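You operate a simulated robot arm through the tools that you are given. There is no shell and no other tool. Be economical: measure what you need, move in short steps, check, and stop when the job is done.

Carry out the task below with a simulated two-armed robot. There is one attempt and no reset: what you move stays moved.

## Task
Pick up the jar that says "gear oil" from the ledge at the gravity table with one hand, pass it to the other hand and put it on the ledge under the sample spout. Set down upright: jar.

It is judged by the outcome, as a careful person would: the job done as asked, and still so three seconds after it is handed in. It fails if anything else is knocked over, pushed out of place, dropped, spilled or broken.

## Robot
Two 7-joint arms with two-finger parallel grippers on one trunk, on a base that drives. Base frame: it is fixed to the floor where the robot stands at the start and does not move with it; the origin is under the middle of the robot, x ahead of it, y to its left, z up. Lengths are in mm, angles in rad, forces in N, time in s.
The left shoulder is at the start at [50, 161, 1123], the right one opposite. With the tool pointing down near the work surface each hand reaches from about 180 to 680 mm from the robot's upright axis, wherever it stands, measured 20 degrees to its own side. Places, roughly: ledge under the sample spout (17x20 cm) [-860, 780, 420]. Payload 3.43 kg a hand.
Tool frame (each hand has its own): the origin (TCP) lies between the finger pads and is the grasp point; the fingertips stand 30 mm ahead of it; z points along the fingers, y is the line along which they close. The gripper opens to 94 mm. The fingers are 28 mm wide and 10 mm thick; the gripper's body (50 by 96 mm) begins 55 mm behind the TCP.
Orientation is that of the tool frame in the base frame, as a unit quaternion [x, y, z, w]. With the fingers straight down and closing along the base's y, the tool's x points along the base's -x, its y along +y and its z along -z.

## Interface
- The arms move only by the tool arm_command. It takes "left_deltas", "right_deltas" or both (then of equal length, played together; a hand with none holds still); each is a list of rows, each a list of 6 numbers: the shift along the tool's x, y, z in mm, then the turn, a rotation vector about the tool's x, y, z in degrees. In form: [[tx, ty, tz, wx, wy, wz], ...]. A call has 1 to 10 rows; each row is the pose to reach, as a shift and turn from the pose commanded when the call began, along the tool's axes at that moment. "left_gripper" and "right_gripper" are, for a hand that has rows, the closure, from 0 (fully open) to 1 (shut), set as the call begins (left out, the last holds). Each row takes 0.2 s and may step no farther than 50 mm and 0.15 rad from the row before; otherwise, or with a gripper value out of range, the whole call is refused. Where a pose cannot be reached the arm comes as near as it can. A force on the tool above 40 N (or 10 N above the force at the start of the call, whichever is more), or a blocked arm, ends the call early, and 0.2 s more pass. The fingers move at their own pace (about 45 mm/s each) and stop on an object; they squeeze with about 37 N. The grip force told is the motor's: it shows also when the fingers shut on nothing. Time passes only in rows, and 0.2 s behind the last, so rows that repeat a pose let the fingers close. It gives the time, the measured TCP pose, the force on the tool (base axes), the opening and the grip force at its end, in the units of the frame above (readings bear some noise), with the torque about the TCP (base axes, N m) and any sound that the robot's microphone picked up.
- Cameras (640 x 400 px; columns grow to the right, rows downward): "scene" is now at [124, -36, 1259.2]; the picture's right is [-0.42, -0.91, 0.00], its down [-0.40, 0.19, -0.90] and it looks along [0.81, -0.38, -0.45] (base axes); focal length 274 px, centre (320, 200). "left" rides on the left gripper at [76, -14, -103] in its tool frame; the picture's right is [0.18, 0.98, 0.00], its down [-0.75, 0.14, -0.64] and it looks along [-0.63, 0.12, 0.77] (tool axes); focal length 243 px, centre (320, 200). "right" rides on the right gripper at [76, 14, -102] in its tool frame; the picture's right is [-0.18, 0.98, 0.00], its down [-0.75, -0.14, -0.64] and it looks along [-0.63, -0.12, 0.77] (tool axes); focal length 243 px, centre (320, 200). There is no depth. A picture from a camera that has moved, and an enlarged one, comes with that camera's place and axes in the base frame and with its lens.
- camera(camera): a new picture of that camera. It takes no simulated time.
- raise_lower(by): slides the trunk up (or, below 0, down) by that many mm; the arms and the scene camera ride with it, the base frame stays. It gives what a move gives, with no picture.
- base_move(legs): drives the robot by 1 to 6 legs, each [ahead, left, turn to the left] in mm, mm and rad, along the robot's own axes; the way and the turn of a leg run together, so that a leg with both is an arc; at most 1500 mm and 3.142 rad a leg. The arms and the cameras ride along, it lands a little off, and it stops where it bumps. It gives what a move gives.
- aim_head(pan, tilt): turns the head with the scene camera to pan (to the left, within 1.396 rad either way) and tilt (down, from -0.506 to 1.204), counted from straight ahead of the robot. It gives what a move gives.
- zoom(camera, box): a new picture of the part [left, top, right, bottom] of that camera's present view, enlarged. It takes no simulated time.
- finish_job(): hands the job in; it is judged then, once.

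Work in short steps. Places have to be worked out from the pictures, the camera data and where the tool is seen: move nearer, look again, correct. Check each grasp and each placing, and mend what went wrong. You have 120 turns and 88 pictures in all, those below and enlarged ones among them. Open the grippers and draw the arms clear of the work before you hand the job in, unless the task says otherwise; then end with one line.

The tools are called after "Call:" by a JSON object that holds its "method" and its "body". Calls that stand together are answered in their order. arm_command: Moves the arms, as the interface text tells. Its arguments: {"type":"object","properties":{"left_deltas":{"type":"array"},"left_gripper":{"type":"number"},"right_deltas":{"type":"array"},"right_gripper":{"type":"number"}},"required":[]} The other tools are called the same way: raise_lower (by) slides the trunk up or down; base_move (legs) drives the base; aim_head (pan, tilt) turns the head that bears the scene camera; camera (camera) takes a picture; zoom (camera, box) takes an enlarged picture of a part of a camera's view; finish_job () hands the job in.

At the start:

```text
time_s: 0.0
left_position: [472.6, 21.6, 1057.3]
left_ee_rot: [-0.001, 1.0, 0.0, 0.001]
left_wrist_force: [0.8, 0.2, 0.1]
left_moment: [0.01, 0.0, 0.0]
left_grip_width: 94.1
left_gripper_force: 0.1
right_position: [376.5, -287.7, 1085.2]
right_ee_rot: [0.001, 1.0, 0.0, 0.0]
right_wrist_force: [0.4, 0.9, 0.2]
right_moment: [0.0, -0.04, -0.02]
right_grip_width: 94.0
right_gripper_force: 0.0
trunk travel left (down, up): [-150.0, 117.0]
robot x, y, heading: [-1.3, -4.0, -0.0]
head pan, tilt: [-0.438, 0.463]
```

scene: 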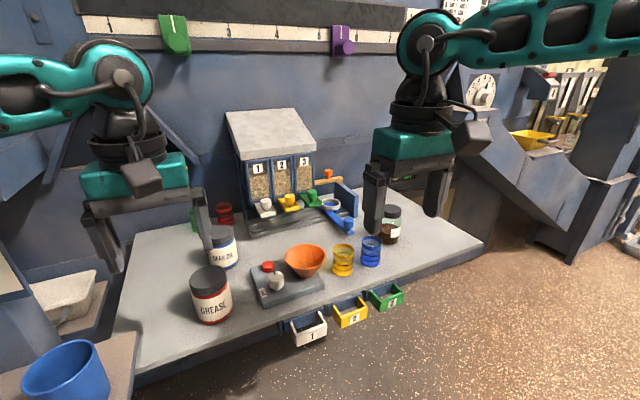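
right: 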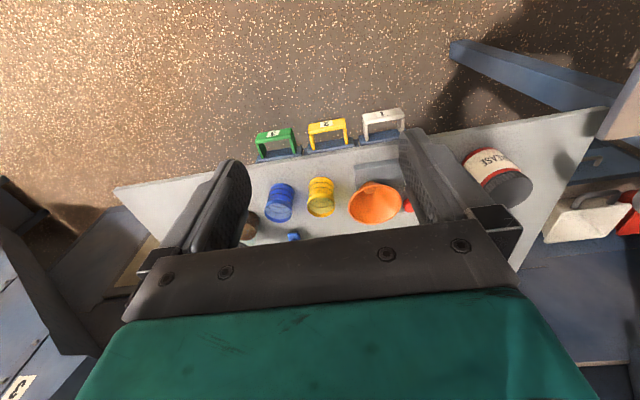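
left: 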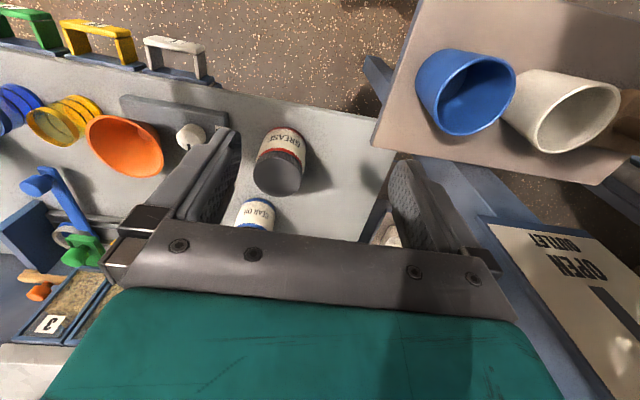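

I see a few jars: GREASE, one that may read GEAR OIL, and a dark one at the right. I zoom in to read the labels.

Call:
{"method": "zoom", "body": {"camera": "scene", "box": [150, 180, 310, 340]}}

Call:
{"method": "zoom", "body": {"camera": "scene", "box": [330, 180, 430, 260]}}

```text
2.50 times, centred on (230, 260) of scene
camera zoom: at [124.0, -36.0, 1259.2], right [-0.42, -0.91, 0.0], down [-0.4, 0.19, -0.9], along [0.81, -0.38, -0.45], focal length 686 px, centre (545, 50)
```

zoom: 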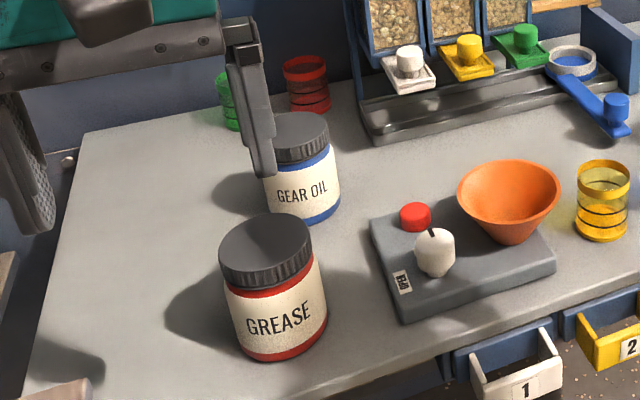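

```text
5.00 times, centred on (380, 220) of scene
camera zoom: at [124.0, -36.0, 1259.2], right [-0.42, -0.91, 0.0], down [-0.4, 0.19, -0.9], along [0.81, -0.38, -0.45], focal length 1372 px, centre (20, 100)
```

zoom: 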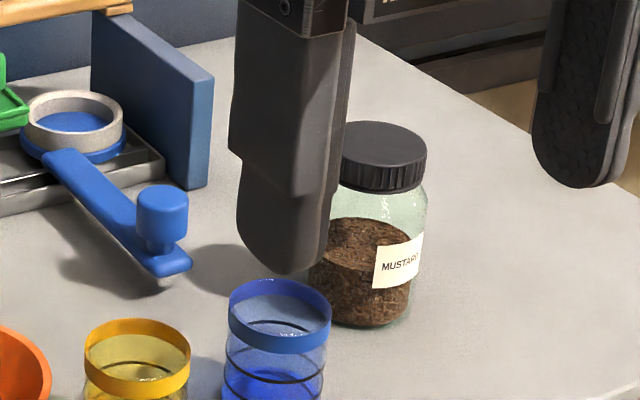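

The blue-banded jar reads GEAR OIL; it stands at about (712,-49), behind GREASE. I now look around toward the left to learn the layout.

Call:
{"method": "aim_head", "body": {"pan": 1.39, "tilt": 0.5}}

Call:
{"method": "camera", "body": {"camera": "scene"}}

Call:
{"method": "aim_head", "body": {"pan": 0.3, "tilt": 0.7}}

Call:
{"method": "camera", "body": {"camera": "scene"}}

```text
time_s: 1.8
left_position: [471.9, 22.4, 1058.7]
left_ee_rot: [-0.001, 1.0, 0.001, 0.0]
left_wrist_force: [-0.2, -0.5, 0.3]
left_moment: [-0.01, -0.03, 0.03]
left_grip_width: 93.8
left_gripper_force: 0.0
right_position: [376.4, -286.3, 1085.8]
right_ee_rot: [0.001, 1.0, 0.0, 0.0]
right_wrist_force: [0.1, 0.3, -1.0]
right_moment: [0.01, 0.0, -0.02]
right_grip_width: 94.0
right_gripper_force: 0.1
trunk travel left (down, up): [-150.0, 117.0]
robot x, y, heading: [-2.5, -0.0, -0.003]
head pan, tilt: [1.389, 0.499]
```

```text
82 pictures are left
camera scene: at [57.5, 92.4, 1255.8], right [0.98, -0.18, 0.0], down [-0.09, -0.47, -0.88], along [0.16, 0.86, -0.48], focal length 274 px, centre (320, 200)
```

scene: 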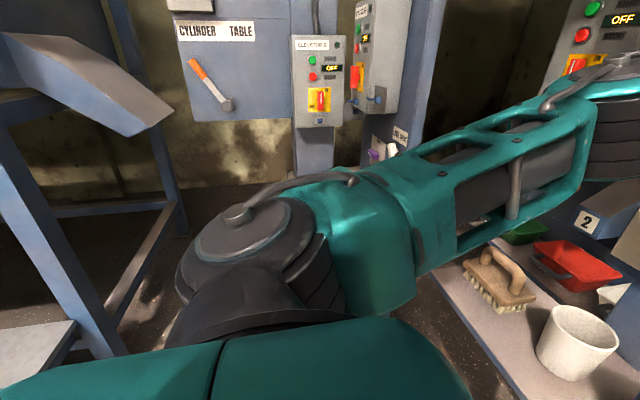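

```text
time_s: 3.1
left_position: [472.3, 21.8, 1057.2]
left_ee_rot: [0.0, 1.0, -0.001, 0.0]
left_wrist_force: [0.2, 0.0, 0.2]
left_moment: [-0.03, 0.02, 0.03]
left_grip_width: 93.8
left_gripper_force: 0.1
right_position: [376.1, -286.0, 1084.6]
right_ee_rot: [0.001, 1.0, 0.001, -0.001]
right_wrist_force: [-0.2, 0.3, 0.4]
right_moment: [0.0, -0.02, 0.01]
right_grip_width: 94.2
right_gripper_force: 0.2
trunk travel left (down, up): [-150.0, 117.0]
robot x, y, heading: [1.9, -2.1, -0.002]
head pan, tilt: [0.3, 0.7]
```

```text
81 pictures are left
camera scene: at [122.1, 28.1, 1238.1], right [0.3, -0.96, 0.0], down [-0.62, -0.19, -0.77], along [0.73, 0.23, -0.64], focal length 274 px, centre (320, 200)
```

scene: 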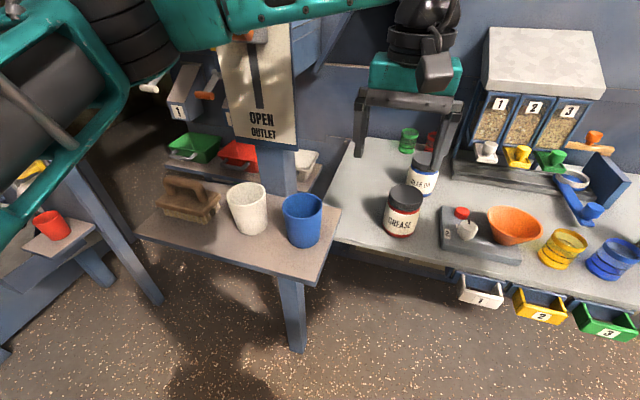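

The GEAR OIL jar is about 90 mm tall on a ledge at z≈820. I'll pull the left hand back, then drive 110 mm ahead so the right hand can reach.

Call:
{"method": "arm_command", "body": {"left_deltas": [[30, 40, 0, 0, 0, 0], [60, 75, 0, 0, 0, 0], [90, 110, 0, 0, 0, 0], [110, 140, 0, 0, 0, 0]]}}

Call:
{"method": "base_move", "body": {"legs": [[110, 0, 0]]}}

Call:
{"method": "aim_head", "body": {"pan": -0.1, "tilt": 0.6}}

Call:
{"method": "camera", "body": {"camera": "scene"}}

Call:
{"method": "camera", "body": {"camera": "right"}}

```text
time_s: 4.2
left_position: [360.8, 161.4, 1057.9]
left_ee_rot: [-0.001, 1.0, 0.0, 0.001]
left_wrist_force: [0.6, 0.6, 0.3]
left_moment: [0.0, -0.02, -0.01]
left_grip_width: 94.1
left_gripper_force: 0.0
right_position: [375.2, -286.8, 1086.4]
right_ee_rot: [0.001, 1.0, 0.0, 0.001]
right_wrist_force: [-0.5, -0.2, 0.4]
right_moment: [0.0, 0.0, -0.01]
right_grip_width: 94.2
right_gripper_force: 0.0
trunk travel left (down, up): [-150.0, 117.0]
robot x, y, heading: [0.1, 1.8, 0.003]
head pan, tilt: [0.3, 0.7]
```

```text
time_s: 5.3
left_position: [470.6, 162.0, 1059.5]
left_ee_rot: [-0.001, 1.0, 0.0, 0.0]
left_wrist_force: [0.2, -0.7, 0.6]
left_moment: [0.0, -0.02, 0.01]
left_grip_width: 93.9
left_gripper_force: 0.1
right_position: [483.5, -286.1, 1085.3]
right_ee_rot: [0.001, 1.0, 0.0, 0.001]
right_wrist_force: [0.3, 0.1, -0.2]
right_moment: [0.0, 0.03, 0.0]
right_grip_width: 94.0
right_gripper_force: 0.1
trunk travel left (down, up): [-150.0, 117.0]
robot x, y, heading: [109.9, -2.0, 0.002]
head pan, tilt: [0.3, 0.7]
```

```text
time_s: 6.2
left_position: [470.4, 160.5, 1058.6]
left_ee_rot: [-0.001, 1.0, 0.0, 0.0]
left_wrist_force: [-0.8, -0.4, -0.3]
left_moment: [0.01, -0.01, 0.0]
left_grip_width: 93.8
left_gripper_force: 0.0
right_position: [483.7, -286.7, 1085.0]
right_ee_rot: [0.002, 1.0, 0.0, 0.001]
right_wrist_force: [-0.4, -0.2, 0.2]
right_moment: [0.02, 0.01, -0.03]
right_grip_width: 94.0
right_gripper_force: 0.0
trunk travel left (down, up): [-150.0, 117.0]
robot x, y, heading: [111.8, -1.4, 0.001]
head pan, tilt: [-0.099, 0.6]
```

```text
80 pictures are left
camera scene: at [236.9, -6.0, 1246.7], right [-0.1, -0.99, 0.0], down [-0.56, 0.06, -0.83], along [0.82, -0.08, -0.56], focal length 274 px, centre (320, 200)
```

scene: 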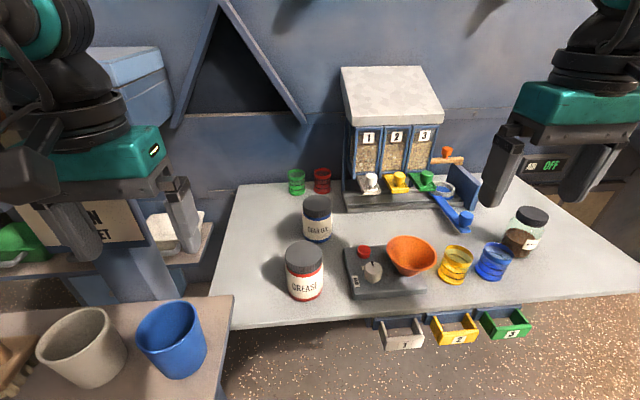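

```text
79 pictures are left
camera right: at [407.9, -273.4, 1189.0], right [0.19, 0.98, 0.0], down [0.75, -0.14, 0.64], along [0.63, -0.12, -0.77], focal length 243 px, centre (320, 200)
```

right: 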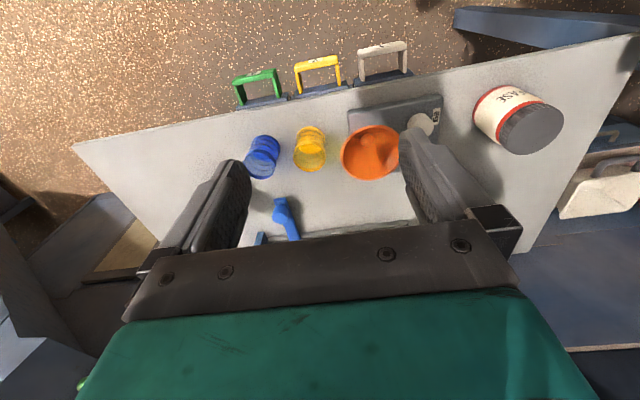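

From several sightings the jar lid is at about (715–745,-46) with its top near z≈900. I'll bring the right hand to a hover short of it and look with its camera.

Call:
{"method": "arm_command", "body": {"right_deltas": [[-20, 40, 0, 0, 0, 0], [-45, 80, 0, 0, 0, 0], [-70, 120, 0, 0, 0, 0], [-95, 160, 0, 0, 0, 0], [-125, 195, 10, 0, 0, 0], [-150, 225, 25, 0, 0, 0], [-176, 241, 45, 0, 0, 0], [-176, 241, 45, 0, 0, 0]]}}

Call:
{"method": "camera", "body": {"camera": "right"}}

Call:
{"method": "camera", "body": {"camera": "scene"}}

```text
time_s: 8.0
left_position: [470.7, 161.2, 1058.4]
left_ee_rot: [-0.001, 1.0, -0.001, 0.0]
left_wrist_force: [-0.6, -1.3, -0.5]
left_moment: [-0.05, -0.05, 0.0]
left_grip_width: 94.3
left_gripper_force: 0.0
right_position: [582.6, -142.9, 1042.4]
right_ee_rot: [0.002, 1.0, 0.0, 0.001]
right_wrist_force: [-0.5, 0.1, 0.5]
right_moment: [-0.01, -0.02, -0.02]
right_grip_width: 94.1
right_gripper_force: 0.0
right hand out of reach, approached as far as the arm can: row 4, 5, 6, 7, 8
trunk travel left (down, up): [-150.0, 117.0]
robot x, y, heading: [108.9, 0.4, -0.001]
head pan, tilt: [-0.099, 0.6]
```

```text
78 pictures are left
camera right: at [506.3, -129.6, 1146.6], right [0.19, 0.98, 0.0], down [0.75, -0.14, 0.64], along [0.63, -0.12, -0.77], focal length 243 px, centre (320, 200)
```

right: 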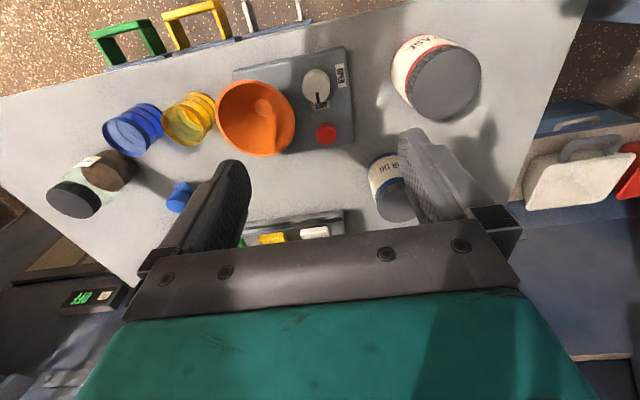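

```text
77 pictures are left
camera scene: at [237.3, -6.0, 1246.7], right [-0.1, -0.99, 0.0], down [-0.56, 0.06, -0.83], along [0.82, -0.08, -0.56], focal length 274 px, centre (320, 200)
```

scene: 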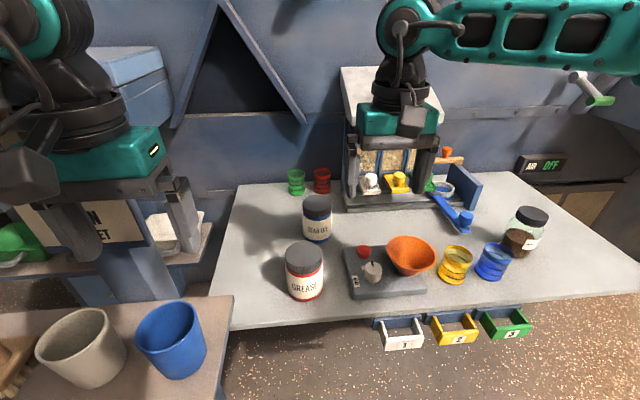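

The arm tops out high up; a higher shoulder relative to the wrist should give more reach. I raise the trunk fully, then bring the hand back down and forward.

Call:
{"method": "raise_lower", "body": {"by": 115}}

Call:
{"method": "arm_command", "body": {"right_deltas": [[0, 0, 45, 0, 0, 0], [0, 0, 90, 0, 0, 0], [0, 10, 125, 0, 0, 0], [-20, 40, 130, 0, 0, 0], [-50, 70, 130, 0, 0, 0], [-80, 90, 130, 0, 0, 0], [-100, 95, 130, 0, 0, 0], [-100, 95, 130, 0, 0, 0]]}}

Call:
{"method": "camera", "body": {"camera": "right"}}

```text
time_s: 9.5
left_position: [470.7, 159.2, 1174.4]
left_ee_rot: [-0.001, 1.0, 0.0, 0.0]
left_wrist_force: [0.3, -9.7, -0.3]
left_moment: [0.06, 0.01, -0.11]
left_grip_width: 88.0
left_gripper_force: 0.0
right_position: [582.1, -145.0, 1158.4]
right_ee_rot: [0.002, 1.0, 0.001, 0.001]
right_wrist_force: [-0.1, 0.4, -0.1]
right_moment: [-0.05, -0.01, 0.02]
right_grip_width: 93.9
right_gripper_force: 0.1
trunk travel left (down, up): [-265.0, 2.0]
robot x, y, heading: [110.1, 4.2, -0.008]
head pan, tilt: [-0.099, 0.6]
```

```text
time_s: 11.3
left_position: [470.6, 159.5, 1173.0]
left_ee_rot: [-0.001, 1.0, 0.001, 0.001]
left_wrist_force: [0.0, -11.0, -1.1]
left_moment: [-0.02, 0.01, -0.08]
left_grip_width: 87.7
left_gripper_force: 0.1
right_position: [587.3, -161.0, 1070.5]
right_ee_rot: [0.002, 1.0, 0.001, 0.001]
right_wrist_force: [-0.2, -0.5, -0.1]
right_moment: [-0.01, 0.02, -0.02]
right_grip_width: 94.4
right_gripper_force: 0.1
right hand out of reach, approached as far as the arm can: row 2, 3, 4, 5, 6, 7, 8
trunk travel left (down, up): [-265.0, 2.0]
robot x, y, heading: [108.5, -0.0, -0.002]
head pan, tilt: [-0.099, 0.6]
```

```text
76 pictures are left
camera right: at [511.0, -147.4, 1172.7], right [0.19, 0.98, 0.0], down [0.75, -0.14, 0.64], along [0.63, -0.12, -0.77], focal length 243 px, centre (320, 200)
```

right: 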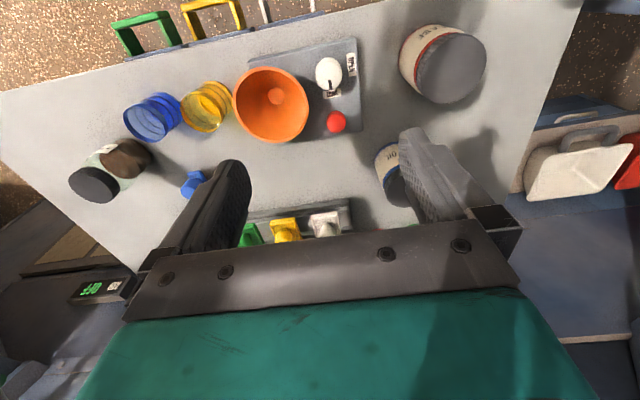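

The left hand reads a −10 N side force and its fingers were nudged, so it touches something. I look before moving on.

Call:
{"method": "aim_head", "body": {"pan": 0.5, "tilt": 0.4}}

Call:
{"method": "camera", "body": {"camera": "scene"}}

Call:
{"method": "camera", "body": {"camera": "left"}}

```text
time_s: 12.3
left_position: [471.1, 158.6, 1174.7]
left_ee_rot: [-0.001, 1.0, 0.001, 0.0]
left_wrist_force: [-0.1, -10.6, 0.2]
left_moment: [0.0, 0.0, -0.05]
left_grip_width: 87.6
left_gripper_force: 0.0
right_position: [586.8, -160.0, 1070.3]
right_ee_rot: [0.002, 1.0, 0.001, 0.001]
right_wrist_force: [0.6, -0.4, -1.1]
right_moment: [0.01, -0.01, -0.02]
right_grip_width: 93.7
right_gripper_force: 0.1
trunk travel left (down, up): [-265.0, 2.0]
robot x, y, heading: [110.8, 0.8, -0.001]
head pan, tilt: [0.499, 0.4]
```

```text
75 pictures are left
camera scene: at [230.8, 45.3, 1380.0], right [0.48, -0.88, 0.0], down [-0.34, -0.18, -0.92], along [0.81, 0.44, -0.39], focal length 274 px, centre (320, 200)
```

scene: 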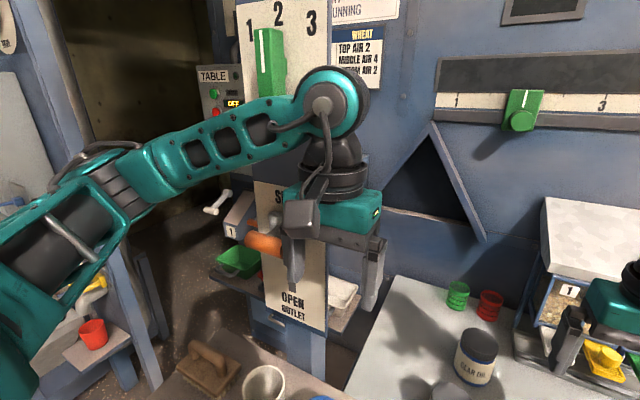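

```text
74 pictures are left
camera left: at [394.6, 144.1, 1275.7], right [-0.19, 0.98, 0.0], down [0.75, 0.14, 0.64], along [0.63, 0.12, -0.77], focal length 243 px, centre (320, 200)
```

left: 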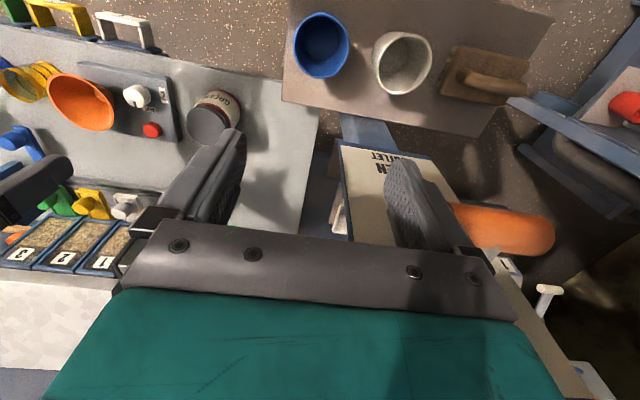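

The left outer finger presses sideways on the orange outlet handle. I ease the left hand away to the right (−y) and back.

Call:
{"method": "arm_command", "body": {"left_deltas": [[0, -10, 0, 0, 0, 0], [0, -30, 0, 0, 0, 0], [0, -60, 0, 0, 0, 0], [40, -80, 0, 0, 0, 0], [80, -80, 0, 0, 0, 0]]}}

Call:
{"method": "camera", "body": {"camera": "scene"}}

```text
time_s: 13.5
left_position: [390.7, 82.8, 1172.9]
left_ee_rot: [-0.001, 1.0, -0.001, 0.0]
left_wrist_force: [-0.4, -0.4, -0.6]
left_moment: [0.01, -0.02, 0.02]
left_grip_width: 93.6
left_gripper_force: 0.0
right_position: [586.7, -159.5, 1069.7]
right_ee_rot: [0.001, 1.0, 0.0, 0.001]
right_wrist_force: [0.1, 0.0, -0.7]
right_moment: [0.01, 0.03, -0.01]
right_grip_width: 94.1
right_gripper_force: 0.1
trunk travel left (down, up): [-265.0, 2.0]
robot x, y, heading: [109.2, -1.1, -0.0]
head pan, tilt: [0.499, 0.4]
```

```text
73 pictures are left
camera scene: at [230.4, 47.3, 1380.0], right [0.48, -0.88, 0.0], down [-0.34, -0.19, -0.92], along [0.81, 0.44, -0.39], focal length 274 px, centre (320, 200)
```

scene: 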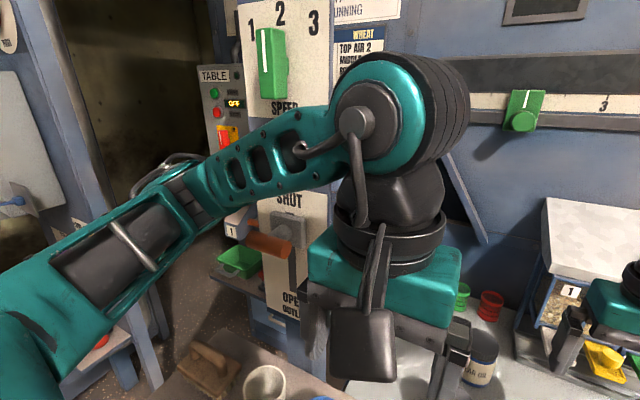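

The handle still sits at SHUT height, unmoved. Now I test the right arm's limits by pulling a bit back and across at lower height.

Call:
{"method": "arm_command", "body": {"right_deltas": [[20, 0, 20, 0, 0, 0], [30, 20, 50, 0, 0, 0], [30, 50, 70, 0, 0, 0], [10, 80, 75, 0, 0, 0], [-20, 110, 75, 0, 0, 0], [-40, 110, 75, 0, 0, 0]]}}

Call:
{"method": "aim_head", "body": {"pan": -0.2, "tilt": 0.5}}

Call:
{"method": "camera", "body": {"camera": "scene"}}

```text
time_s: 14.9
left_position: [391.1, 82.5, 1173.8]
left_ee_rot: [-0.002, 1.0, 0.0, 0.0]
left_wrist_force: [0.1, -0.2, 0.3]
left_moment: [-0.02, -0.02, 0.0]
left_grip_width: 94.2
left_gripper_force: 0.0
right_position: [557.9, -146.5, 1045.6]
right_ee_rot: [0.001, 1.0, 0.0, 0.001]
right_wrist_force: [0.1, 0.6, -0.2]
right_moment: [-0.01, 0.03, -0.01]
right_grip_width: 94.2
right_gripper_force: 0.0
right hand out of reach, approached as far as the arm can: row 2, 3, 4, 5, 6
trunk travel left (down, up): [-265.0, 2.0]
robot x, y, heading: [109.6, -1.0, -0.003]
head pan, tilt: [0.499, 0.4]
```

```text
time_s: 15.9
left_position: [389.8, 82.5, 1173.6]
left_ee_rot: [-0.001, 1.0, -0.001, 0.0]
left_wrist_force: [-0.1, -0.6, -1.3]
left_moment: [-0.02, 0.0, 0.0]
left_grip_width: 94.2
left_gripper_force: 0.0
right_position: [558.4, -148.7, 1045.3]
right_ee_rot: [0.002, 1.0, 0.0, 0.001]
right_wrist_force: [0.2, 0.1, -1.2]
right_moment: [-0.01, -0.01, 0.02]
right_grip_width: 93.9
right_gripper_force: 0.1
trunk travel left (down, up): [-265.0, 2.0]
robot x, y, heading: [107.2, 5.3, 0.0]
head pan, tilt: [-0.201, 0.499]
```

```text
72 pictures are left
camera scene: at [238.5, -15.3, 1370.8], right [-0.2, -0.98, 0.0], down [-0.47, 0.1, -0.88], along [0.86, -0.18, -0.48], focal length 274 px, centre (320, 200)
```

scene: 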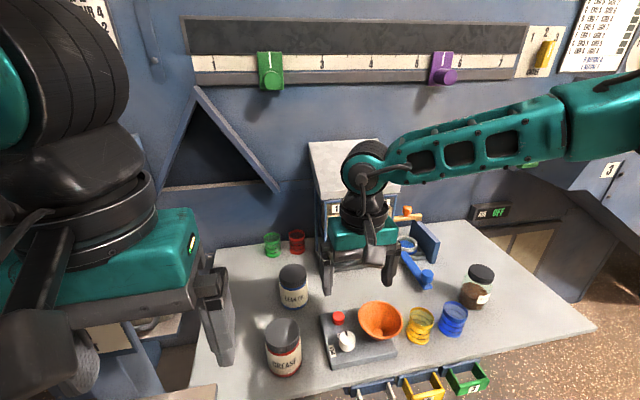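

The right elbow is bent far out, so a wrist joint limit is binding, not arm length. I turn the tool −40° about its z (pointing it inward) while moving inward to relieve it.

Call:
{"method": "arm_command", "body": {"right_deltas": [[0, 0, 0, 0, 0, -8], [0, 10, 5, 0, 0, -16], [-10, 20, 10, 0, 0, -24], [-30, 35, 15, 0, 0, -32], [-50, 50, 20, 0, 0, -40], [-75, 65, 30, 0, 0, -40], [-100, 78, 40, 0, 0, -40], [-100, 78, 40, 0, 0, -40]]}}

Call:
{"method": "camera", "body": {"camera": "right"}}

```text
time_s: 17.7
left_position: [390.7, 83.2, 1173.7]
left_ee_rot: [-0.001, 1.0, -0.001, 0.0]
left_wrist_force: [0.9, 0.3, -0.3]
left_moment: [0.02, 0.03, 0.03]
left_grip_width: 93.9
left_gripper_force: 0.0
right_position: [583.2, -163.7, 1049.7]
right_ee_rot: [-0.341, 0.94, 0.0, 0.001]
right_wrist_force: [-0.4, 1.2, 0.3]
right_moment: [-0.02, 0.0, -0.01]
right_grip_width: 94.0
right_gripper_force: 0.1
right hand out of reach, approached as far as the arm can: row 2, 3, 4, 5, 6, 7, 8
trunk travel left (down, up): [-265.0, 2.0]
robot x, y, heading: [109.7, -0.4, -0.003]
head pan, tilt: [-0.201, 0.499]
```

```text
71 pictures are left
camera right: at [515.9, -203.0, 1153.7], right [-0.49, 0.87, 0.0], down [0.67, 0.37, 0.64], along [0.56, 0.31, -0.77], focal length 243 px, centre (320, 200)
```

right: 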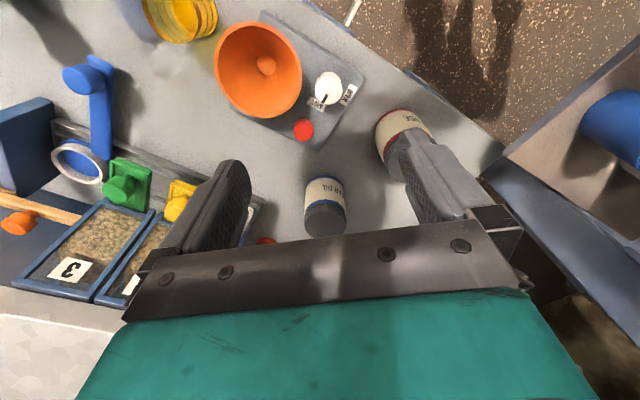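

Position is still limited, so the arm wants the work more to its own side. I test reach outward at (640,-255) with the tool turned back.

Call:
{"method": "arm_command", "body": {"right_deltas": [[20, -20, 0, 0, 0, 8], [35, -45, 5, 0, 0, 16], [40, -80, 10, 0, 0, 24], [30, -100, 20, 0, 0, 32], [15, -110, 30, 0, 0, 40], [-10, -110, 40, 0, 0, 40], [-14, -107, 50, 0, 0, 40], [-14, -107, 50, 0, 0, 40]]}}

```text
time_s: 19.5
left_position: [391.3, 81.9, 1172.6]
left_ee_rot: [-0.001, 1.0, 0.0, 0.0]
left_wrist_force: [-0.1, 0.3, -0.5]
left_moment: [0.01, 0.01, 0.01]
left_grip_width: 94.0
left_gripper_force: 0.0
right_position: [637.2, -251.1, 1017.0]
right_ee_rot: [0.001, 1.0, 0.0, 0.001]
right_wrist_force: [-0.2, -0.4, 0.1]
right_moment: [-0.01, 0.01, -0.05]
right_grip_width: 94.0
right_gripper_force: 0.1
right hand out of reach, approached as far as the arm can: row 6, 7, 8
trunk travel left (down, up): [-265.0, 2.0]
robot x, y, heading: [107.7, -3.4, -0.003]
head pan, tilt: [-0.201, 0.499]
```

Outward reach is better, so I rotate the base left 0.35 rad; this swings the right hand over the jar (clear at z≈1017).

Call:
{"method": "base_move", "body": {"legs": [[0, 0, 0.35]]}}

Call:
{"method": "camera", "body": {"camera": "right"}}

Call:
{"method": "camera", "body": {"camera": "scene"}}

```text
time_s: 21.0
left_position: [346.0, 174.7, 1173.3]
left_ee_rot: [-0.174, 0.985, 0.0, 0.0]
left_wrist_force: [0.1, 0.4, -0.6]
left_moment: [0.01, -0.01, 0.0]
left_grip_width: 94.3
left_gripper_force: 0.1
right_position: [691.4, -54.4, 1017.1]
right_ee_rot: [-0.171, 0.985, 0.001, 0.002]
right_wrist_force: [0.3, -0.7, 0.2]
right_moment: [-0.01, -0.03, 0.0]
right_grip_width: 93.8
right_gripper_force: 0.0
trunk travel left (down, up): [-265.0, 2.0]
robot x, y, heading: [109.7, -1.8, 0.346]
head pan, tilt: [-0.201, 0.499]
```

```text
70 pictures are left
camera right: at [614.6, -67.3, 1121.1], right [-0.16, 0.99, 0.0], down [0.76, 0.12, 0.64], along [0.64, 0.1, -0.77], focal length 243 px, centre (320, 200)
```

right: 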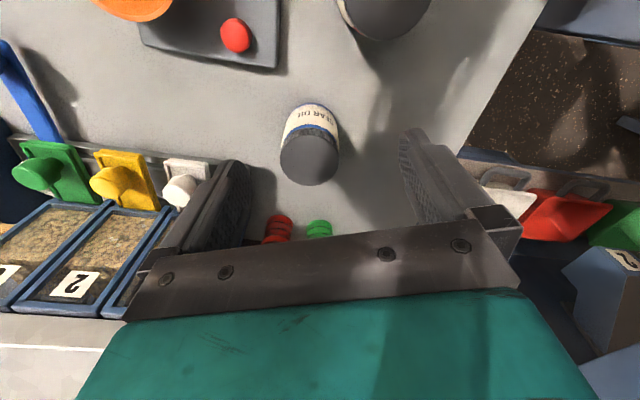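

```text
69 pictures are left
camera scene: at [236.9, 29.9, 1370.8], right [0.14, -0.99, 0.0], down [-0.47, -0.07, -0.88], along [0.87, 0.13, -0.48], focal length 274 px, centre (320, 200)
```

scene: 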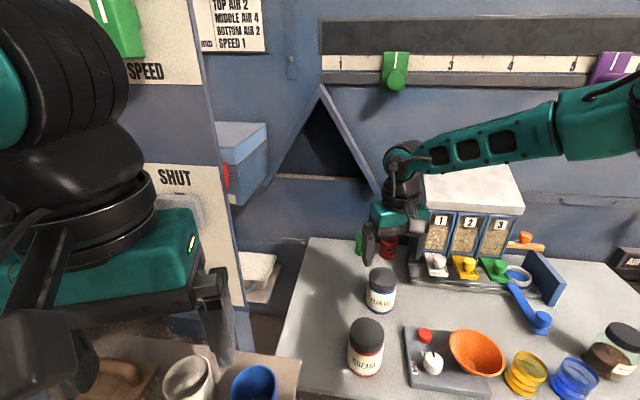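

The jar lid lies about 47 mm ahead and 20 mm to the right of the TCP (tool frame), some 110 mm below. I move over it while lowering to keep the tips just above the lid.

Call:
{"method": "arm_command", "body": {"right_deltas": [[-10, -8, 15, 0, 0, 0], [-22, -16, 30, 0, 0, 0], [-36, -20, 42, 0, 0, 0], [-46, -20, 50, 0, 0, 0], [-46, -20, 50, 0, 0, 0]]}}

Call:
{"method": "camera", "body": {"camera": "right"}}

Call:
{"method": "camera", "body": {"camera": "scene"}}

```text
time_s: 22.2
left_position: [346.7, 173.6, 1173.6]
left_ee_rot: [-0.173, 0.985, 0.0, 0.0]
left_wrist_force: [0.3, 0.3, -0.2]
left_moment: [0.02, 0.02, -0.04]
left_grip_width: 94.1
left_gripper_force: 0.0
right_position: [706.2, -83.8, 994.5]
right_ee_rot: [-0.171, 0.985, 0.001, 0.002]
right_wrist_force: [0.5, -0.3, -0.3]
right_moment: [0.01, 0.01, -0.01]
right_grip_width: 94.0
right_gripper_force: 0.1
right hand out of reach, approached as far as the arm can: row 1, 2, 3, 4, 5
trunk travel left (down, up): [-265.0, 2.0]
robot x, y, heading: [107.1, -0.3, 0.349]
head pan, tilt: [-0.201, 0.499]
```

```text
68 pictures are left
camera right: at [629.6, -97.4, 1098.4], right [-0.16, 0.99, 0.0], down [0.76, 0.12, 0.64], along [0.64, 0.1, -0.77], focal length 243 px, centre (320, 200)
```

right: 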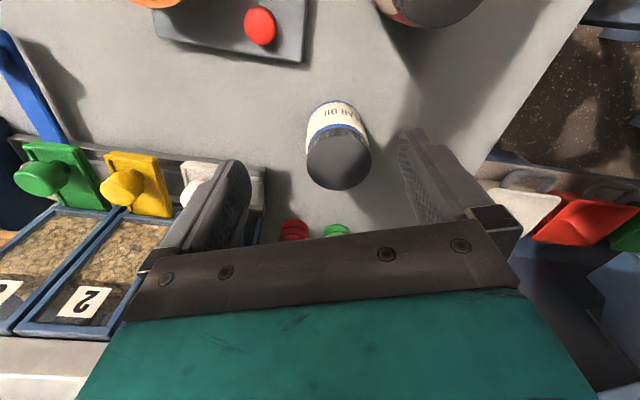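

```text
67 pictures are left
camera scene: at [237.0, 29.6, 1370.8], right [0.14, -0.99, 0.0], down [-0.47, -0.07, -0.88], along [0.87, 0.13, -0.48], focal length 274 px, centre (320, 200)
```

scene: 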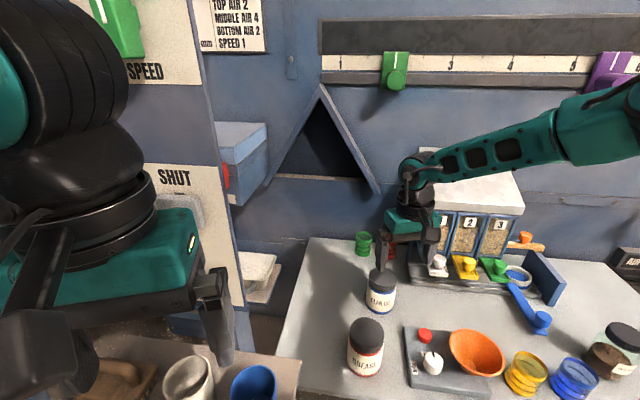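

Triangulation now gives the lid top at about (758,-53,878), so I need ~60 mm more. Cup-table leg and ledge edge leave room; I drive a short diagonal.

Call:
{"method": "base_move", "body": {"legs": [[51, -34, 0]]}}

Call:
{"method": "camera", "body": {"camera": "right"}}

```text
time_s: 23.2
left_position: [405.5, 158.4, 1173.3]
left_ee_rot: [-0.173, 0.985, 0.0, 0.001]
left_wrist_force: [1.4, -0.5, -0.2]
left_moment: [0.03, 0.04, 0.0]
left_grip_width: 94.0
left_gripper_force: 0.0
right_position: [766.0, -97.7, 994.5]
right_ee_rot: [-0.172, 0.985, 0.001, 0.001]
right_wrist_force: [0.0, -0.1, -0.6]
right_moment: [0.01, 0.03, 0.0]
right_grip_width: 94.1
right_gripper_force: 0.0
trunk travel left (down, up): [-265.0, 2.0]
robot x, y, heading: [168.3, -13.9, 0.347]
head pan, tilt: [-0.201, 0.499]
```

```text
66 pictures are left
camera right: at [689.0, -111.1, 1098.0], right [-0.16, 0.99, 0.0], down [0.76, 0.12, 0.64], along [0.63, 0.1, -0.77], focal length 243 px, centre (320, 200)
```

right: 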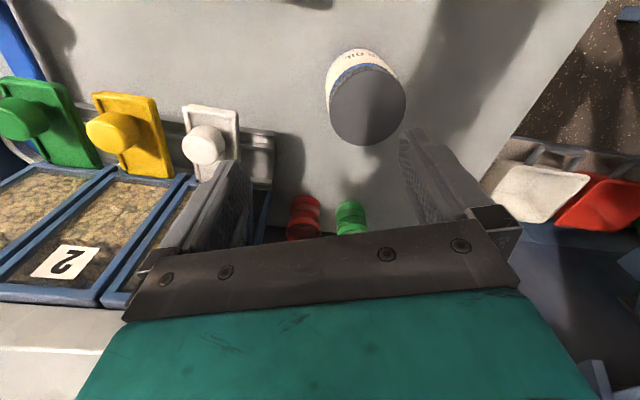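

Consistent fix now: lid centre ≈(753,-60), top z≈883, i.e. 40 mm along tool +y. I shift there and lower so the tips are just above the lid.

Call:
{"method": "arm_command", "body": {"right_deltas": [[0, 20, 5, 0, 0, 0], [0, 40, 15, 0, 0, 0], [0, 40, 35, 0, 0, 0], [0, 40, 55, 0, 0, 0], [0, 40, 55, 0, 0, 0]]}}

Call:
{"method": "camera", "body": {"camera": "right"}}

Call:
{"method": "camera", "body": {"camera": "scene"}}

```text
time_s: 24.4
left_position: [405.1, 159.7, 1174.0]
left_ee_rot: [-0.174, 0.985, 0.001, 0.001]
left_wrist_force: [-0.7, 0.6, -0.2]
left_moment: [-0.02, 0.0, 0.06]
left_grip_width: 94.0
left_gripper_force: 0.0
right_position: [728.8, -86.7, 968.2]
right_ee_rot: [-0.172, 0.985, 0.001, 0.003]
right_wrist_force: [0.4, -0.7, 0.5]
right_moment: [0.01, 0.02, -0.01]
right_grip_width: 93.8
right_gripper_force: 0.1
right hand out of reach, approached as far as the arm can: row 1, 2, 3, 4, 5
trunk travel left (down, up): [-265.0, 2.0]
robot x, y, heading: [166.7, -13.7, 0.348]
head pan, tilt: [-0.201, 0.499]
```

```text
65 pictures are left
camera right: at [651.7, -99.4, 1071.5], right [-0.16, 0.99, 0.0], down [0.76, 0.12, 0.64], along [0.64, 0.1, -0.76], focal length 243 px, centre (320, 200)
```

right: 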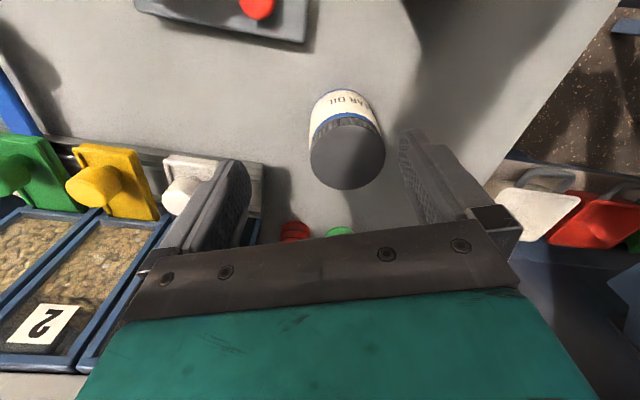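

```text
64 pictures are left
camera scene: at [295.7, 15.4, 1370.8], right [0.15, -0.99, 0.0], down [-0.47, -0.07, -0.88], along [0.87, 0.13, -0.48], focal length 274 px, centre (320, 200)
```

scene: 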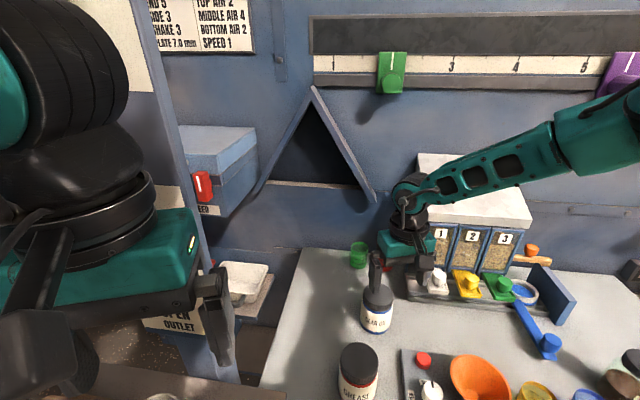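

The arm seems limited by low height relative to the raised shoulder. I lift the hand, lower the trunk 115 mm back to its starting height, and retry.

Call:
{"method": "arm_command", "body": {"right_deltas": [[0, 0, -45, 0, 0, 0], [0, 0, -90, 0, 0, 0], [0, 0, -90, 0, 0, 0]]}}

Call:
{"method": "raise_lower", "body": {"by": -115}}

Call:
{"method": "camera", "body": {"camera": "right"}}

```text
time_s: 25.2
left_position: [405.5, 159.4, 1174.4]
left_ee_rot: [-0.174, 0.985, -0.001, 0.0]
left_wrist_force: [0.6, -0.1, 0.5]
left_moment: [0.01, -0.01, -0.04]
left_grip_width: 94.2
left_gripper_force: 0.0
right_position: [730.6, -86.4, 1057.0]
right_ee_rot: [-0.172, 0.985, 0.001, 0.0]
right_wrist_force: [-0.8, 0.2, 0.8]
right_moment: [0.04, 0.0, 0.02]
right_grip_width: 94.0
right_gripper_force: 0.0
trunk travel left (down, up): [-265.0, 2.0]
robot x, y, heading: [165.1, -15.0, 0.346]
head pan, tilt: [-0.201, 0.499]
```

```text
time_s: 26.7
left_position: [405.1, 160.6, 1060.0]
left_ee_rot: [-0.174, 0.985, 0.0, -0.001]
left_wrist_force: [0.2, -0.2, 0.4]
left_moment: [0.02, 0.01, 0.0]
left_grip_width: 94.0
left_gripper_force: 0.1
right_position: [729.5, -85.1, 942.2]
right_ee_rot: [-0.171, 0.985, 0.001, 0.002]
right_wrist_force: [1.1, 0.1, -0.9]
right_moment: [0.01, -0.01, 0.0]
right_grip_width: 93.9
right_gripper_force: 0.1
trunk travel left (down, up): [-150.0, 117.0]
robot x, y, heading: [166.6, -13.9, 0.348]
head pan, tilt: [-0.201, 0.499]
```

```text
63 pictures are left
camera right: at [653.7, -99.2, 1045.3], right [-0.16, 0.99, 0.0], down [0.76, 0.12, 0.64], along [0.64, 0.1, -0.76], focal length 243 px, centre (320, 200)
```

right: 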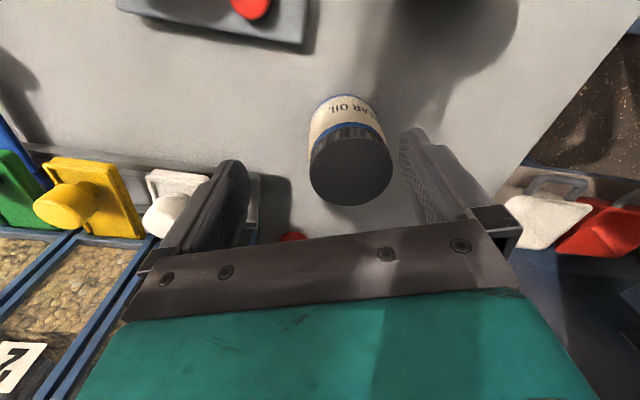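

The jar is ≈25 mm ahead and 18 mm to tool +y; tips have ~29 mm clearance. I shift over it at this height.

Call:
{"method": "arm_command", "body": {"right_deltas": [[-12, 9, 0, 0, 0, 0], [-25, 18, 0, 0, 0, 0], [-25, 18, 0, 0, 0, 0]]}}

Call:
{"method": "camera", "body": {"camera": "right"}}

```text
time_s: 27.5
left_position: [403.9, 159.2, 1058.2]
left_ee_rot: [-0.174, 0.985, 0.0, 0.0]
left_wrist_force: [0.1, -0.7, 0.1]
left_moment: [0.01, 0.0, 0.04]
left_grip_width: 94.1
left_gripper_force: 0.1
right_position: [747.3, -60.6, 943.6]
right_ee_rot: [-0.172, 0.985, 0.001, 0.001]
right_wrist_force: [0.7, 0.5, 0.4]
right_moment: [-0.04, 0.0, -0.04]
right_grip_width: 94.0
right_gripper_force: 0.0
trunk travel left (down, up): [-150.0, 117.0]
robot x, y, heading: [169.6, -15.2, 0.344]
head pan, tilt: [-0.201, 0.499]
```

```text
62 pictures are left
camera right: at [671.6, -74.0, 1046.4], right [-0.16, 0.99, 0.0], down [0.76, 0.12, 0.64], along [0.64, 0.1, -0.76], focal length 243 px, centre (320, 200)
```

right: 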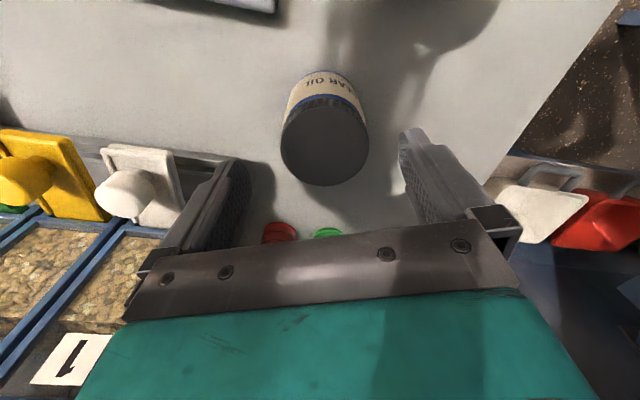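

Nearly centred: 8 mm more forward. Then I descend 70 mm straight so the pads sit at the lid, watching force.

Call:
{"method": "arm_command", "body": {"right_deltas": [[-8, 1, 15, 0, 0, 0], [-8, 1, 30, 0, 0, 0], [-8, 1, 45, 0, 0, 0], [-8, 1, 58, 0, 0, 0], [-8, 1, 70, 0, 0, 0], [-8, 1, 70, 0, 0, 0]]}}

Call:
{"method": "camera", "body": {"camera": "right"}}

Call:
{"method": "camera", "body": {"camera": "scene"}}

```text
time_s: 28.9
left_position: [404.4, 160.0, 1058.2]
left_ee_rot: [-0.174, 0.985, -0.001, 0.001]
left_wrist_force: [-0.3, 0.7, 1.1]
left_moment: [-0.03, 0.0, 0.01]
left_grip_width: 94.2
left_gripper_force: 0.1
right_position: [742.1, -72.7, 884.6]
right_ee_rot: [-0.171, 0.985, 0.002, 0.002]
right_wrist_force: [-0.8, -0.8, -0.6]
right_moment: [0.02, 0.01, 0.01]
right_grip_width: 94.1
right_gripper_force: 0.0
right hand out of reach, approached as far as the arm can: row 2, 3, 4, 5, 6
trunk travel left (down, up): [-150.0, 117.0]
robot x, y, heading: [167.5, -14.9, 0.352]
head pan, tilt: [-0.201, 0.499]
```

```text
61 pictures are left
camera right: at [664.9, -85.3, 988.0], right [-0.16, 0.99, 0.0], down [0.76, 0.12, 0.64], along [0.64, 0.1, -0.76], focal length 243 px, centre (320, 200)
```

right: 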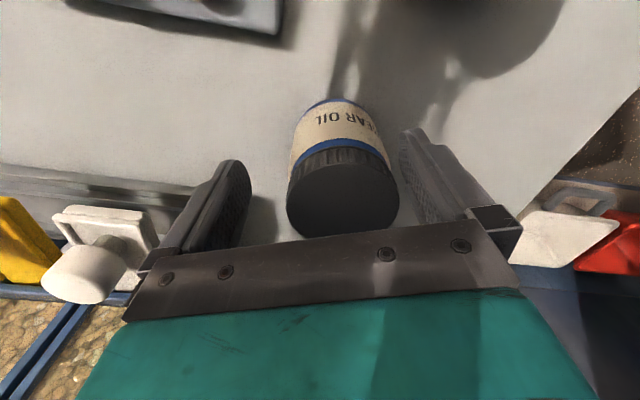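

```text
60 pictures are left
camera scene: at [295.7, 15.4, 1255.8], right [0.15, -0.99, 0.0], down [-0.47, -0.07, -0.88], along [0.87, 0.13, -0.48], focal length 274 px, centre (320, 200)
```

scene: 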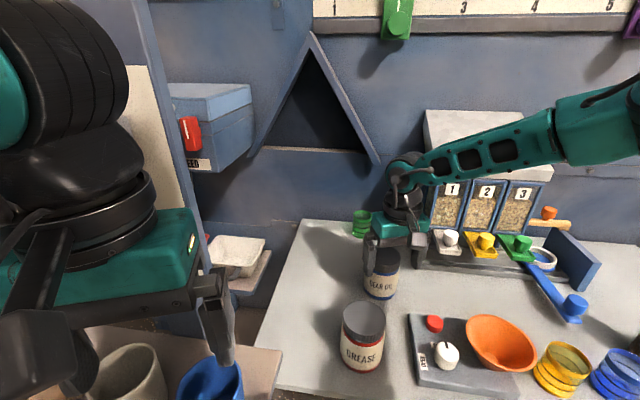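

The descent clipped short (no contact). Lowering the trunk extends low reach, so I lift the hand back over the jar, then lower the trunk 60 mm with the hand aligned.

Call:
{"method": "arm_command", "body": {"right_deltas": [[0, 0, -15, 0, 0, 0], [0, 0, -40, 0, 0, 0], [-6, 5, -60, 0, 0, 0], [-12, 11, -62, 0, 0, 0], [-12, 11, -62, 0, 0, 0]]}}

Call:
{"method": "camera", "body": {"camera": "right"}}

```text
time_s: 30.1
left_position: [404.7, 159.9, 1057.3]
left_ee_rot: [-0.174, 0.985, -0.001, 0.0]
left_wrist_force: [-0.5, -0.3, 1.1]
left_moment: [0.04, -0.01, 0.03]
left_grip_width: 94.3
left_gripper_force: 0.1
right_position: [750.4, -57.2, 948.1]
right_ee_rot: [-0.172, 0.985, 0.0, 0.001]
right_wrist_force: [-0.5, -0.2, -0.6]
right_moment: [-0.03, 0.03, 0.02]
right_grip_width: 93.8
right_gripper_force: 0.2
trunk travel left (down, up): [-150.0, 117.0]
robot x, y, heading: [167.3, -13.8, 0.348]
head pan, tilt: [-0.201, 0.499]
```

```text
59 pictures are left
camera right: at [673.8, -70.2, 1051.0], right [-0.16, 0.99, 0.0], down [0.76, 0.12, 0.64], along [0.64, 0.1, -0.77], focal length 243 px, centre (320, 200)
```

right: 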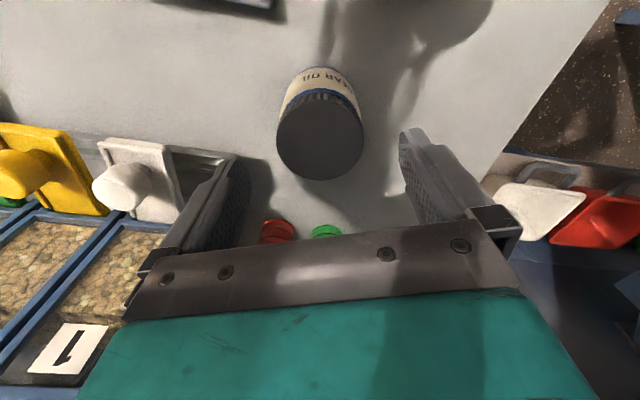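

Centred within ~5 mm. Lower trunk by 60 mm; fingers will straddle the lid.

Call:
{"method": "arm_command", "body": {"right_deltas": [[-5, -2, 0, 0, 0, 0], [-5, -2, 0, 0, 0, 0]]}}

Call:
{"method": "raise_lower", "body": {"by": -60}}

Call:
{"method": "camera", "body": {"camera": "right"}}

Call:
{"method": "camera", "body": {"camera": "scene"}}

```text
time_s: 30.7
left_position: [404.3, 160.0, 1057.3]
left_ee_rot: [-0.174, 0.985, 0.0, 0.0]
left_wrist_force: [0.1, -0.8, 0.3]
left_moment: [0.0, -0.01, 0.02]
left_grip_width: 93.8
left_gripper_force: 0.1
right_position: [756.4, -57.7, 947.7]
right_ee_rot: [-0.172, 0.985, 0.001, 0.001]
right_wrist_force: [0.1, -0.1, -0.1]
right_moment: [-0.01, -0.02, 0.03]
right_grip_width: 93.9
right_gripper_force: 0.1
trunk travel left (down, up): [-150.0, 117.0]
robot x, y, heading: [166.7, -13.7, 0.344]
head pan, tilt: [-0.201, 0.499]
```

```text
time_s: 31.7
left_position: [405.0, 159.0, 999.3]
left_ee_rot: [-0.174, 0.985, 0.0, 0.0]
left_wrist_force: [0.6, 0.7, -0.5]
left_moment: [0.02, 0.02, -0.01]
left_grip_width: 94.3
left_gripper_force: 0.1
right_position: [755.4, -57.6, 888.0]
right_ee_rot: [-0.172, 0.985, 0.0, 0.002]
right_wrist_force: [0.1, -0.7, 0.1]
right_moment: [0.02, 0.01, 0.01]
right_grip_width: 94.2
right_gripper_force: 0.2
trunk travel left (down, up): [-90.0, 177.0]
robot x, y, heading: [164.6, -12.8, 0.347]
head pan, tilt: [-0.201, 0.499]
```

```text
58 pictures are left
camera right: at [679.1, -70.5, 990.5], right [-0.16, 0.99, 0.0], down [0.76, 0.12, 0.64], along [0.64, 0.1, -0.76], focal length 243 px, centre (320, 200)
```

right: 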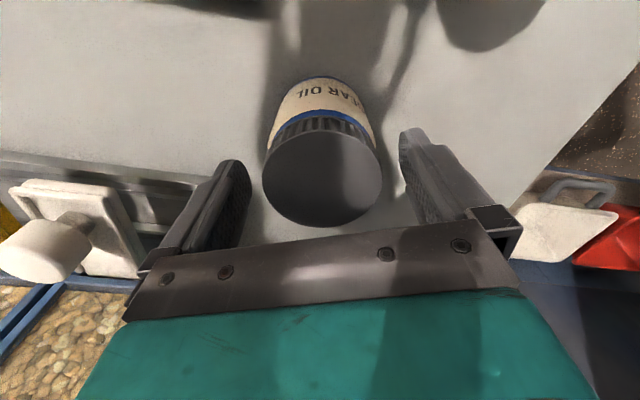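

```text
57 pictures are left
camera scene: at [295.5, 15.4, 1195.8], right [0.15, -0.99, 0.0], down [-0.47, -0.07, -0.88], along [0.87, 0.13, -0.48], focal length 274 px, centre (320, 200)
```

scene: 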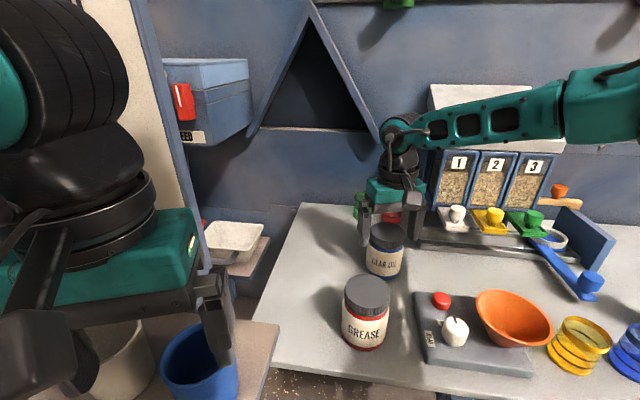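

Well centred, lid top ≈880. I raise the left hand 60 mm for cup clearance and lower the trunk 18 mm more.

Call:
{"method": "arm_command", "body": {"left_deltas": [[0, 0, -30, 0, 0, 0], [0, 0, -60, 0, 0, 0]]}}

Call:
{"method": "raise_lower", "body": {"by": -18}}

Call:
{"method": "arm_command", "body": {"right_deltas": [[0, 0, 0, 0, 0, 0], [0, 0, 0, 0, 0, 0], [0, 0, 0, 0, 0, 0], [0, 0, 0, 0, 0, 0], [0, 0, 0, 0, 0, 0]], "right_gripper": 1}}

Call:
{"method": "camera", "body": {"camera": "right"}}

```text
time_s: 32.3
left_position: [405.3, 159.3, 1058.7]
left_ee_rot: [-0.173, 0.985, 0.0, 0.0]
left_wrist_force: [0.9, 0.7, -0.3]
left_moment: [0.02, 0.02, 0.0]
left_grip_width: 94.1
left_gripper_force: 0.0
right_position: [755.6, -58.0, 887.0]
right_ee_rot: [-0.172, 0.985, 0.001, 0.001]
right_wrist_force: [0.2, -0.5, 0.2]
right_moment: [0.06, 0.01, 0.0]
right_grip_width: 94.0
right_gripper_force: 0.0
trunk travel left (down, up): [-90.0, 177.0]
robot x, y, heading: [167.0, -11.9, 0.347]
head pan, tilt: [-0.201, 0.499]
```

```text
time_s: 32.9
left_position: [406.3, 158.4, 1041.6]
left_ee_rot: [-0.174, 0.985, 0.0, 0.0]
left_wrist_force: [0.5, 0.0, 0.2]
left_moment: [-0.02, -0.02, -0.02]
left_grip_width: 93.8
left_gripper_force: 0.1
right_position: [756.6, -57.9, 868.9]
right_ee_rot: [-0.172, 0.985, 0.0, 0.003]
right_wrist_force: [0.1, -0.8, 0.1]
right_moment: [-0.04, 0.01, 0.02]
right_grip_width: 93.5
right_gripper_force: 0.0
trunk travel left (down, up): [-72.0, 195.0]
robot x, y, heading: [165.9, -12.7, 0.343]
head pan, tilt: [-0.201, 0.499]
```

```text
time_s: 34.1
left_position: [405.2, 159.3, 1040.4]
left_ee_rot: [-0.173, 0.985, 0.0, -0.001]
left_wrist_force: [-0.5, 0.6, 0.4]
left_moment: [0.0, 0.03, 0.03]
left_grip_width: 94.1
left_gripper_force: 0.1
right_position: [756.7, -56.9, 869.9]
right_ee_rot: [-0.172, 0.985, 0.0, 0.002]
right_wrist_force: [0.7, 1.3, -0.2]
right_moment: [-0.01, 0.0, 0.03]
right_grip_width: 70.9
right_gripper_force: 37.2
trunk travel left (down, up): [-72.0, 195.0]
robot x, y, heading: [166.5, -15.5, 0.351]
head pan, tilt: [-0.201, 0.499]
```

```text
56 pictures are left
camera right: at [679.2, -70.4, 972.4], right [-0.16, 0.99, 0.0], down [0.76, 0.12, 0.64], along [0.64, 0.1, -0.77], focal length 243 px, centre (320, 200)
```

right: 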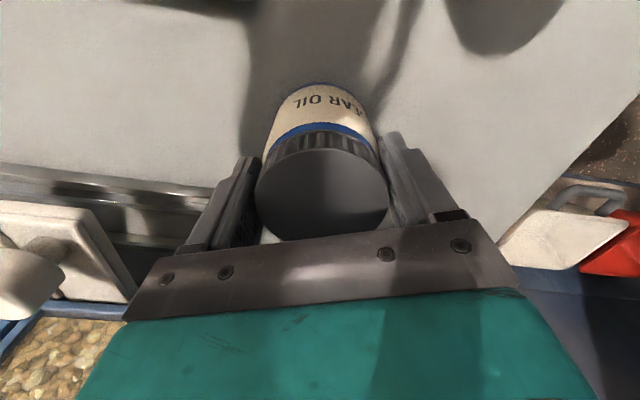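

Gripped at 71 mm, 37 N. I lift by raising the trunk 70 mm and check.

Call:
{"method": "raise_lower", "body": {"by": 70}}

Call:
{"method": "camera", "body": {"camera": "scene"}}

```text
time_s: 35.2
left_position: [406.1, 159.4, 1110.5]
left_ee_rot: [-0.173, 0.985, -0.001, 0.0]
left_wrist_force: [0.0, 0.2, -1.4]
left_moment: [0.02, 0.02, -0.03]
left_grip_width: 93.8
left_gripper_force: 0.0
right_position: [757.5, -57.0, 939.0]
right_ee_rot: [-0.173, 0.985, 0.0, 0.001]
right_wrist_force: [0.2, 0.0, -3.2]
right_moment: [0.0, 0.05, 0.01]
right_grip_width: 71.2
right_gripper_force: 36.9
trunk travel left (down, up): [-142.0, 125.0]
robot x, y, heading: [165.7, -16.7, 0.346]
head pan, tilt: [-0.201, 0.499]
```

```text
55 pictures are left
camera scene: at [296.2, 15.5, 1247.7], right [0.15, -0.99, 0.0], down [-0.47, -0.07, -0.88], along [0.87, 0.13, -0.48], focal length 274 px, centre (320, 200)
```

scene: 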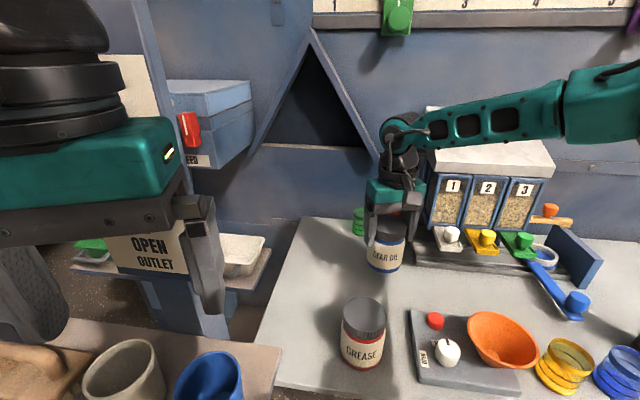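

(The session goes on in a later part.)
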